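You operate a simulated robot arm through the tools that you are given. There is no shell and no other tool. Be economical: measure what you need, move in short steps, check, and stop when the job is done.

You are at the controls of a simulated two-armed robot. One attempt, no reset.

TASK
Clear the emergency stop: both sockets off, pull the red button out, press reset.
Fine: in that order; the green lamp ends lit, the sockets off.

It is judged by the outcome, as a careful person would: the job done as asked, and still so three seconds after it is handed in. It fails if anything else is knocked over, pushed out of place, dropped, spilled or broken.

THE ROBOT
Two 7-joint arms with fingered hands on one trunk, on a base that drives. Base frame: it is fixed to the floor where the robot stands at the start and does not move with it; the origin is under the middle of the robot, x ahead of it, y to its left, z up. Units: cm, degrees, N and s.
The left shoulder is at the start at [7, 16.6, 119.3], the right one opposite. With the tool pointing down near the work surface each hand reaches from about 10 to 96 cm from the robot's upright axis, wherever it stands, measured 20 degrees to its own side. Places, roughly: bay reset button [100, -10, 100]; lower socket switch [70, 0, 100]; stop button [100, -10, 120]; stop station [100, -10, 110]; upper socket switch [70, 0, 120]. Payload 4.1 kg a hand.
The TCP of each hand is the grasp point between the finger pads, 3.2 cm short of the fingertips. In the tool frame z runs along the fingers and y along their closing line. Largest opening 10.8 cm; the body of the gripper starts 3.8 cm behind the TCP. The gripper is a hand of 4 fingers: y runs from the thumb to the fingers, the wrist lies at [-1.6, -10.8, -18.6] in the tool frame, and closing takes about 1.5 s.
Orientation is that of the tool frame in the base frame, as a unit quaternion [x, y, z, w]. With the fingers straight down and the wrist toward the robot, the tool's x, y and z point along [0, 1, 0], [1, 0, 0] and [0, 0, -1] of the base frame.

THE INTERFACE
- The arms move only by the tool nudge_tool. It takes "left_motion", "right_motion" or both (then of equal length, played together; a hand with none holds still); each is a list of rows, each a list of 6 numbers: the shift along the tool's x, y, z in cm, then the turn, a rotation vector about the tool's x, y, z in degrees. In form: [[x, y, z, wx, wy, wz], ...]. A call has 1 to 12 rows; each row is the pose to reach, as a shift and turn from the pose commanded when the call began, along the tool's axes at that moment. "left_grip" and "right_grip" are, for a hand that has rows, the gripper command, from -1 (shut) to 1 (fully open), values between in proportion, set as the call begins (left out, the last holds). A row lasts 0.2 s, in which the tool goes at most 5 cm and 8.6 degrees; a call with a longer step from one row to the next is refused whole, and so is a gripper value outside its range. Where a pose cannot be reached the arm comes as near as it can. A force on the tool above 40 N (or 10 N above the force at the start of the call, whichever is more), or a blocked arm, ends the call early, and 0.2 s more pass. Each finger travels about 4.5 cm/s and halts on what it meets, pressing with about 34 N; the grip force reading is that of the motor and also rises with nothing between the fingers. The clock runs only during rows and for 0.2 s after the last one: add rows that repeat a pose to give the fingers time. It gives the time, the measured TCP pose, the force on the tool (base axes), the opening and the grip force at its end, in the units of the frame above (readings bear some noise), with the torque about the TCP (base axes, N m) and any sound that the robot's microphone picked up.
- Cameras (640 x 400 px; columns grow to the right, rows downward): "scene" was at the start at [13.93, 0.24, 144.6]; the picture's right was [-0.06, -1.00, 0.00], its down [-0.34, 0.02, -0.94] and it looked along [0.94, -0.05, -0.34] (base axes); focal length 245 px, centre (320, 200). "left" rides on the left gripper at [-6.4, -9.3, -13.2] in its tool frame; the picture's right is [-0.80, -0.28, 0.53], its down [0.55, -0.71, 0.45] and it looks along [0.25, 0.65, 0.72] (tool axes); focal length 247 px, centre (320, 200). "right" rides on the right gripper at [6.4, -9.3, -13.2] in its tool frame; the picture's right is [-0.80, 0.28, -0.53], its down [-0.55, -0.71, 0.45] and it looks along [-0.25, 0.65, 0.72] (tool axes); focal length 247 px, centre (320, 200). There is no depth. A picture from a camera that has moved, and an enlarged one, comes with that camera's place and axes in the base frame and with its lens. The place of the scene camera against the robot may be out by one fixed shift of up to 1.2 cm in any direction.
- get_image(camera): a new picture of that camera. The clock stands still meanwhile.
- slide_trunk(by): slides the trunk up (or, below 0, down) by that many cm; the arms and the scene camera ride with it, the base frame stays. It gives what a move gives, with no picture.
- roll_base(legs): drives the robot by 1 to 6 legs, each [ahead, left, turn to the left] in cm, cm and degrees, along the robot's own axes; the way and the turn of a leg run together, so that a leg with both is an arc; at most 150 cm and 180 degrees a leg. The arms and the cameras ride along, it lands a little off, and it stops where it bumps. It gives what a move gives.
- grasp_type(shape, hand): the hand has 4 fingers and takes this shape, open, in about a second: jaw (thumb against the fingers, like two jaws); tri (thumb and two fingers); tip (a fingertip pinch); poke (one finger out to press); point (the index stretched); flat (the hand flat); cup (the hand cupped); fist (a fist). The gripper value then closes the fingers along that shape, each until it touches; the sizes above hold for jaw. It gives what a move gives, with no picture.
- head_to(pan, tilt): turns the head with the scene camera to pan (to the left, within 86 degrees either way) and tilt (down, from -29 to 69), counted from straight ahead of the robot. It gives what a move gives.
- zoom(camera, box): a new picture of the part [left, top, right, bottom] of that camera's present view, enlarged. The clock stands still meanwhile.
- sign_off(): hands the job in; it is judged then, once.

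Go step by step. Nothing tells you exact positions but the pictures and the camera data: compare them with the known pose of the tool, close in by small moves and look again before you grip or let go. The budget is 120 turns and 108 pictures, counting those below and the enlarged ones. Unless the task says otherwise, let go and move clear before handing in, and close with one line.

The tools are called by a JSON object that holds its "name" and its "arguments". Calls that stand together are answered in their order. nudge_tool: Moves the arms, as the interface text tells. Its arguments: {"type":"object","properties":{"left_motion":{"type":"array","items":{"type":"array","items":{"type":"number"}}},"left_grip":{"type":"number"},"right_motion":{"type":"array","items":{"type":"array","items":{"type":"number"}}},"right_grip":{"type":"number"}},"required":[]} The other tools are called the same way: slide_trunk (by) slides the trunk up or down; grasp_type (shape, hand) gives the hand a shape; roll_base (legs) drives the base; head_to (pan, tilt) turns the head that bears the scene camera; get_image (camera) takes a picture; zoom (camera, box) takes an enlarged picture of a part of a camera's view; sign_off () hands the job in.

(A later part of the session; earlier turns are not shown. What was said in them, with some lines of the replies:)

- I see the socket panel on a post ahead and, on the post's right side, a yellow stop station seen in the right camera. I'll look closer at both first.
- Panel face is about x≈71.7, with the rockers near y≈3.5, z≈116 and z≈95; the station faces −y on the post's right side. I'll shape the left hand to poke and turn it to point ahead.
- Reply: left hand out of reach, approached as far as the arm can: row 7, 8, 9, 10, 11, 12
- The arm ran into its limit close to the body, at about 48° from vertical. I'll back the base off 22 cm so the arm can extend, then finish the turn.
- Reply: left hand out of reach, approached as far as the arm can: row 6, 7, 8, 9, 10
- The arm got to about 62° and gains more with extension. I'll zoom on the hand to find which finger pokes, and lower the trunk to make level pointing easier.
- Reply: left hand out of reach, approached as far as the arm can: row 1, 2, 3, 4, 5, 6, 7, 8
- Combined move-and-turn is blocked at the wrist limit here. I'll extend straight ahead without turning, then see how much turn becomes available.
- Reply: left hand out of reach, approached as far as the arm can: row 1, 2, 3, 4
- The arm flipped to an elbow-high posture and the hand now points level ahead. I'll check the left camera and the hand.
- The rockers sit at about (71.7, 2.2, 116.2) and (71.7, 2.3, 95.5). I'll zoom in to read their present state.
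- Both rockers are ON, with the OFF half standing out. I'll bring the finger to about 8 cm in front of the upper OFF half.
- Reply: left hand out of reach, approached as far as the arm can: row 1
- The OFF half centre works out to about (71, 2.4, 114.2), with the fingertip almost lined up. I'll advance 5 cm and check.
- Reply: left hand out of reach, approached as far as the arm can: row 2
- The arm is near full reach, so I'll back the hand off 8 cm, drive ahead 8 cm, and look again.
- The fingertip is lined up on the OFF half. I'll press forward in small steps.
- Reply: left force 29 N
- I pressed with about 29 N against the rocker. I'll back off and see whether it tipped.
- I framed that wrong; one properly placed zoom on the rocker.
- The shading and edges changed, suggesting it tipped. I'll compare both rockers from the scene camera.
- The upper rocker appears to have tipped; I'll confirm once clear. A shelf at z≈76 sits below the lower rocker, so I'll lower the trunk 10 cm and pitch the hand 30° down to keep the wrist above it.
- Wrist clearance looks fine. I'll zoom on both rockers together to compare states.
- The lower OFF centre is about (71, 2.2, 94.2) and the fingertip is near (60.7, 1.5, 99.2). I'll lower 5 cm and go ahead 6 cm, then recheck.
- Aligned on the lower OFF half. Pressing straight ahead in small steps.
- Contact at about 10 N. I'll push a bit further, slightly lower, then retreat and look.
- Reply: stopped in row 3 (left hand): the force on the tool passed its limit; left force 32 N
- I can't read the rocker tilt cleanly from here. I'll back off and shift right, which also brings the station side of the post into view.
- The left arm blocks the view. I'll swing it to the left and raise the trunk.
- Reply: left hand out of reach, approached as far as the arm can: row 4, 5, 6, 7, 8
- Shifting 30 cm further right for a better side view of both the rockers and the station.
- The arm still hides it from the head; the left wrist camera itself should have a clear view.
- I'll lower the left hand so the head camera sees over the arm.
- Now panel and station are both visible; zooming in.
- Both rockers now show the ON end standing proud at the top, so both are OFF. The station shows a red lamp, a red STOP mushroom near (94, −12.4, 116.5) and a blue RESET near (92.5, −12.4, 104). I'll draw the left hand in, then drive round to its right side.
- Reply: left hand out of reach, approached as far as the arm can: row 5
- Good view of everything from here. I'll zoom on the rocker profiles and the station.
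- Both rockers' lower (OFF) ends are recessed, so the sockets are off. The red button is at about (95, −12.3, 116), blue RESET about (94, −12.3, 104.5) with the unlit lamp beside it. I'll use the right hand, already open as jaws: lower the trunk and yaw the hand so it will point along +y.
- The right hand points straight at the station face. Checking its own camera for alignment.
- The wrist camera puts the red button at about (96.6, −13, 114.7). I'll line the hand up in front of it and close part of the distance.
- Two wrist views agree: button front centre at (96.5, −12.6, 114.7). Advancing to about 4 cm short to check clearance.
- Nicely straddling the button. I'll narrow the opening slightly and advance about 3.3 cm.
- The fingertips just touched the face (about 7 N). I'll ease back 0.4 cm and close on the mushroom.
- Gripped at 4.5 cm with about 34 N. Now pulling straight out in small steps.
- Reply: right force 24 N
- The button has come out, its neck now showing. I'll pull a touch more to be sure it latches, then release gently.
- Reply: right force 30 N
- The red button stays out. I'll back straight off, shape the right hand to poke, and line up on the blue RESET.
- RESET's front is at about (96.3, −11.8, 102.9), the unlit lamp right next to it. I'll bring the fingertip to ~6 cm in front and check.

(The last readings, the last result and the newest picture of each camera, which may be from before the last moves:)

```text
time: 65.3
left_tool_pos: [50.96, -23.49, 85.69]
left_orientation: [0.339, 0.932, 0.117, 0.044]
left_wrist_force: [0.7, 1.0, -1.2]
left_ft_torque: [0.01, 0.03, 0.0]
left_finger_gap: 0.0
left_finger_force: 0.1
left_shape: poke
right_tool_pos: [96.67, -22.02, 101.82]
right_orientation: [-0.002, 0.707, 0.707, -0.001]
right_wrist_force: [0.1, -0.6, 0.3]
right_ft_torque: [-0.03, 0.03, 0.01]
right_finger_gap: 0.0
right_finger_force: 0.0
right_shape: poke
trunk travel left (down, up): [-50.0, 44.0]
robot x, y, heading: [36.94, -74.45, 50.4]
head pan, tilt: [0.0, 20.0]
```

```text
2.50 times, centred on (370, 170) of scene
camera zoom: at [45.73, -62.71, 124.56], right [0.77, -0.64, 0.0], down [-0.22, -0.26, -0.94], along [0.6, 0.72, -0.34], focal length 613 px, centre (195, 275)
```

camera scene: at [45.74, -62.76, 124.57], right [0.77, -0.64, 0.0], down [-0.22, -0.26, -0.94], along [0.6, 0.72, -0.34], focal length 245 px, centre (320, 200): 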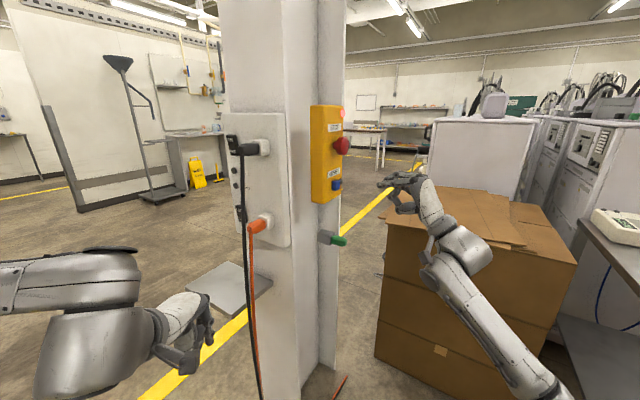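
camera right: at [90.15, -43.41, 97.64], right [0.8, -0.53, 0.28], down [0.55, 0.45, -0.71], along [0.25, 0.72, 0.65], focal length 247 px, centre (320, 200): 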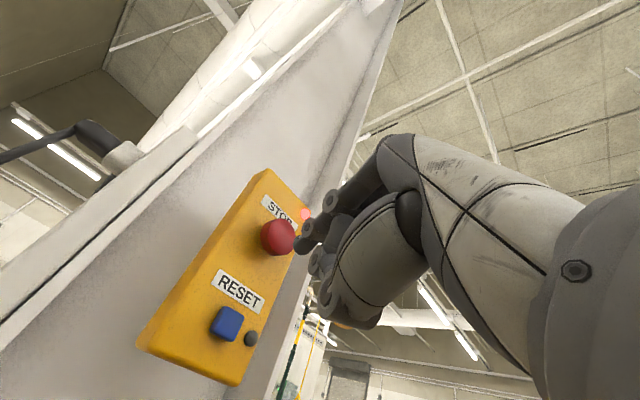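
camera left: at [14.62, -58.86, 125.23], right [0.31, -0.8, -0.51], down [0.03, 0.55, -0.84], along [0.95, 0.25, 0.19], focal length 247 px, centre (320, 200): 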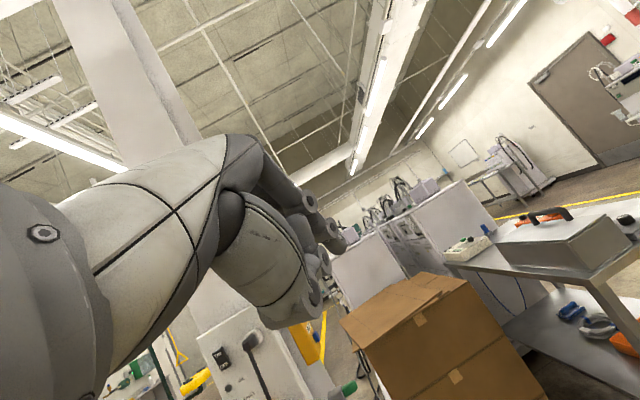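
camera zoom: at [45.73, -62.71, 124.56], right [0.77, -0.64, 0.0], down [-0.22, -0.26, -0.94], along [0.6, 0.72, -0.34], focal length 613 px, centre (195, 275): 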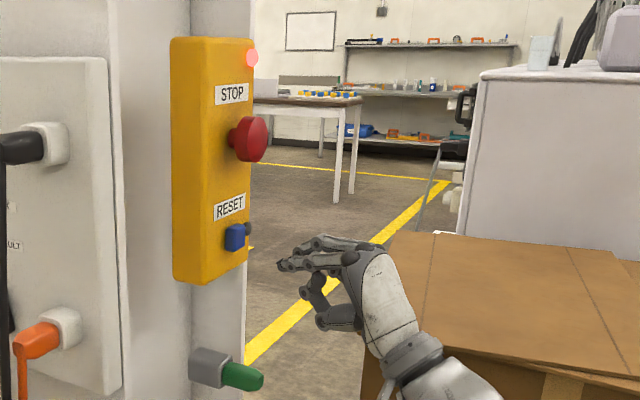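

The tip looks about 0.6 cm low and left of the button centre; I'll correct that and move closer.

{"name": "nudge_tool", "arguments": {"right_motion": [[-0.3, 0.3, 1.5, 0, 0, 0], [-0.5, 0.6, 3, 0, 0, 0], [-0.5, 0.6, 4.5, 0, 0, 0]]}}

{"name": "zoom", "arguments": {"camera": "right", "box": [190, 170, 370, 330]}}

{"name": "zoom", "arguments": {"camera": "scene", "box": [310, 150, 390, 250]}}

```text
time: 66.1
left_tool_pos: [50.98, -23.55, 85.68]
left_orientation: [0.339, 0.933, 0.117, 0.045]
left_wrist_force: [0.6, 0.5, 0.1]
left_ft_torque: [-0.02, -0.01, 0.01]
left_finger_gap: 0.01
left_finger_force: 0.0
left_shape: poke
right_tool_pos: [97.07, -17.74, 102.31]
right_orientation: [-0.002, 0.708, 0.706, -0.002]
right_wrist_force: [-0.6, -0.8, -0.5]
right_ft_torque: [0.02, 0.01, 0.0]
right_finger_gap: 0.0
right_finger_force: 0.2
right_shape: poke
trunk travel left (down, up): [-50.0, 44.0]
robot x, y, heading: [37.06, -74.42, 50.0]
head pan, tilt: [0.0, 20.0]
```

```text
2.50 times, centred on (280, 250) of right
camera zoom: at [90.81, -30.8, 93.1], right [0.8, -0.53, 0.28], down [0.55, 0.45, -0.71], along [0.25, 0.72, 0.65], focal length 617 px, centre (420, 75)
```

zoom: 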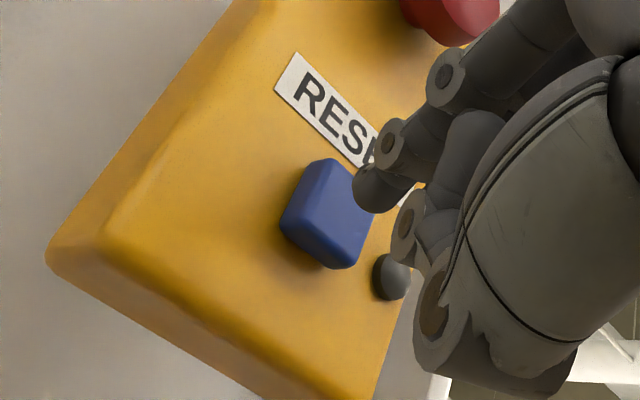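

```text
4.00 times, centred on (350, 200) of scene
camera zoom: at [45.72, -62.7, 124.56], right [0.77, -0.64, 0.0], down [-0.22, -0.26, -0.94], along [0.6, 0.72, -0.34], focal length 981 px, centre (200, 200)
```

zoom: 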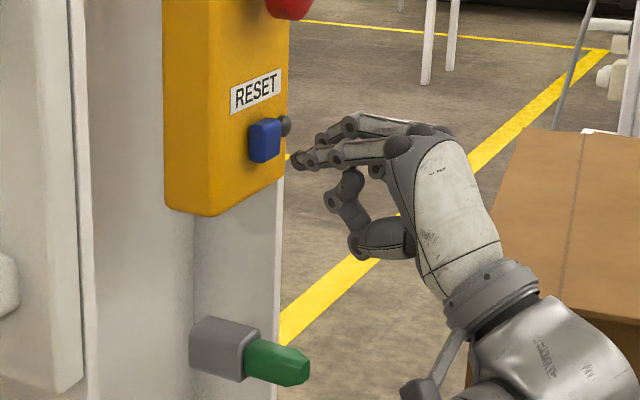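

Alignment is good; I'll raise 0.4 cm and press in small steps.

{"name": "nudge_tool", "arguments": {"right_motion": [[0, 0.4, 0.8, 0, 0, 0], [0, 0.4, 1.6, 0, 0, 0], [0, 0.4, 2.4, 0, 0, 0], [0, 0.4, 3.0, 0, 0, 0], [0, 0.4, 3.6, 0, 0, 0]]}}

{"name": "zoom", "arguments": {"camera": "right", "box": [190, 170, 370, 330]}}

{"name": "zoom", "arguments": {"camera": "scene", "box": [310, 90, 390, 220]}}

```text
time: 67.3
left_tool_pos: [51.12, -23.79, 85.77]
left_orientation: [0.339, 0.932, 0.118, 0.044]
left_wrist_force: [-0.3, -0.2, 0.2]
left_ft_torque: [0.01, -0.01, -0.02]
left_finger_gap: 0.0
left_finger_force: 0.0
left_shape: poke
right_tool_pos: [97.17, -14.38, 102.88]
right_orientation: [-0.002, 0.706, 0.708, -0.002]
right_wrist_force: [2.6, -14.2, 1.0]
right_ft_torque: [0.11, 0.02, 0.06]
right_finger_gap: 0.0
right_finger_force: 0.0
right_shape: poke
trunk travel left (down, up): [-50.0, 44.0]
robot x, y, heading: [36.79, -74.9, 50.3]
head pan, tilt: [0.0, 20.0]
heard: click
```

```text
2.50 times, centred on (280, 250) of right
camera zoom: at [90.9, -27.53, 93.61], right [0.8, -0.53, 0.28], down [0.55, 0.45, -0.7], along [0.25, 0.72, 0.65], focal length 617 px, centre (420, 75)
```

zoom: 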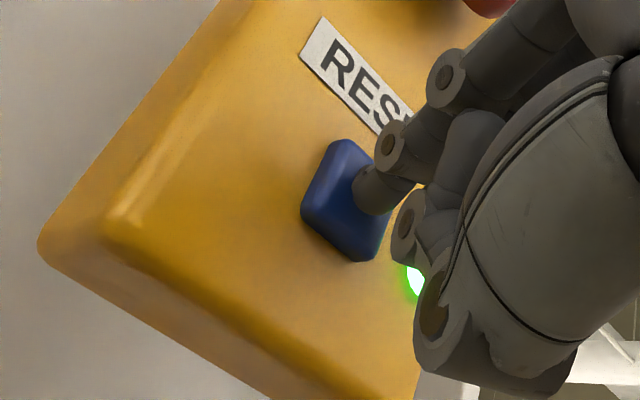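

```text
3.08 times, centred on (350, 155) of scene
camera zoom: at [45.81, -63.04, 124.59], right [0.77, -0.64, 0.0], down [-0.22, -0.26, -0.94], along [0.6, 0.72, -0.34], focal length 755 px, centre (228, 338)
```

zoom: 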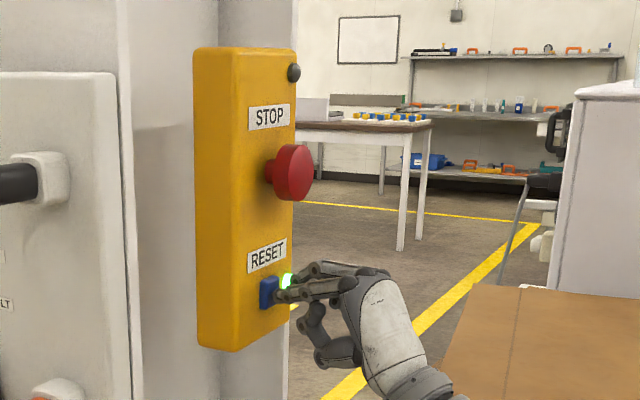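

A click was heard, the green lamp lit and the red one went out. I'll back the hand straight off and verify that it all holds, including the rockers.

{"name": "nudge_tool", "arguments": {"right_motion": [[0, 0, -3, 0, 0, 0], [0, 0, -6, 0, 0, 0], [0, 0, -9, 0, 0, 0], [0, 0, -12, 0, 0, 0], [0, 0, -15, 0, 0, 0], [0, 0, -15, 0, 0, 0]]}}

{"name": "get_image", "arguments": {"camera": "scene"}}

{"name": "zoom", "arguments": {"camera": "scene", "box": [220, 90, 360, 240]}}

{"name": "zoom", "arguments": {"camera": "scene", "box": [224, 130, 252, 228]}}

```text
time: 68.7
left_tool_pos: [51.1, -23.53, 85.74]
left_orientation: [0.339, 0.932, 0.117, 0.044]
left_wrist_force: [0.3, 0.1, 0.5]
left_ft_torque: [0.01, 0.0, 0.01]
left_finger_gap: 0.01
left_finger_force: 0.1
left_shape: poke
right_tool_pos: [97.17, -28.72, 102.73]
right_orientation: [-0.002, 0.708, 0.706, -0.002]
right_wrist_force: [-0.1, 0.7, 0.2]
right_ft_torque: [-0.02, -0.01, 0.0]
right_finger_gap: 0.0
right_finger_force: 0.1
right_shape: poke
trunk travel left (down, up): [-50.0, 44.0]
robot x, y, heading: [36.9, -74.56, 50.3]
head pan, tilt: [0.0, 20.0]
```

```text
35 pictures are left
camera scene: at [45.73, -62.71, 124.56], right [0.77, -0.64, 0.0], down [-0.22, -0.26, -0.94], along [0.6, 0.72, -0.34], focal length 245 px, centre (320, 200)
```

scene: 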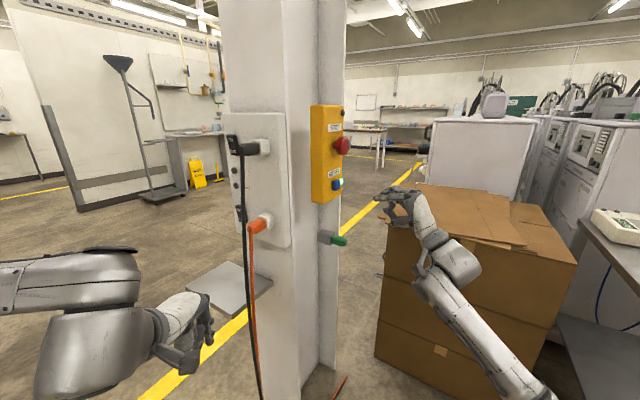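

```text
2.67 times, centred on (290, 165) of scene
camera zoom: at [45.73, -62.71, 124.56], right [0.77, -0.64, 0.0], down [-0.22, -0.26, -0.94], along [0.6, 0.72, -0.34], focal length 654 px, centre (400, 293)
```

zoom: 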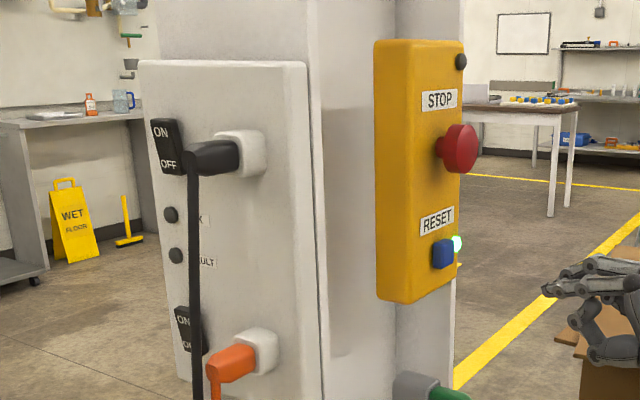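

```text
4.08 times, centred on (238, 179) of scene
camera zoom: at [45.73, -62.71, 124.56], right [0.77, -0.64, 0.0], down [-0.22, -0.26, -0.94], along [0.6, 0.72, -0.34], focal length 1001 px, centre (655, 286)
```

zoom: 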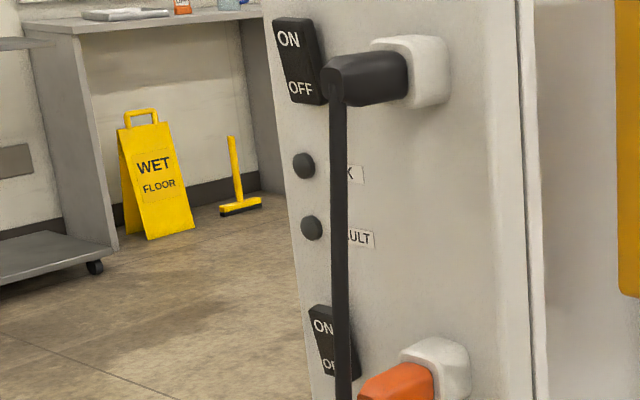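

The green lamp is lit, the red button is out, both rockers are OFF, and both hands are clear with nothing disturbed. Handing in.

{"name": "sign_off", "arguments": {}}

```text
The job is handed in.
```

The emergency stop is cleared, in the order you asked: both sockets switched off, red button pulled out, then reset pressed. The green lamp is lit, and I saw nothing else moved.
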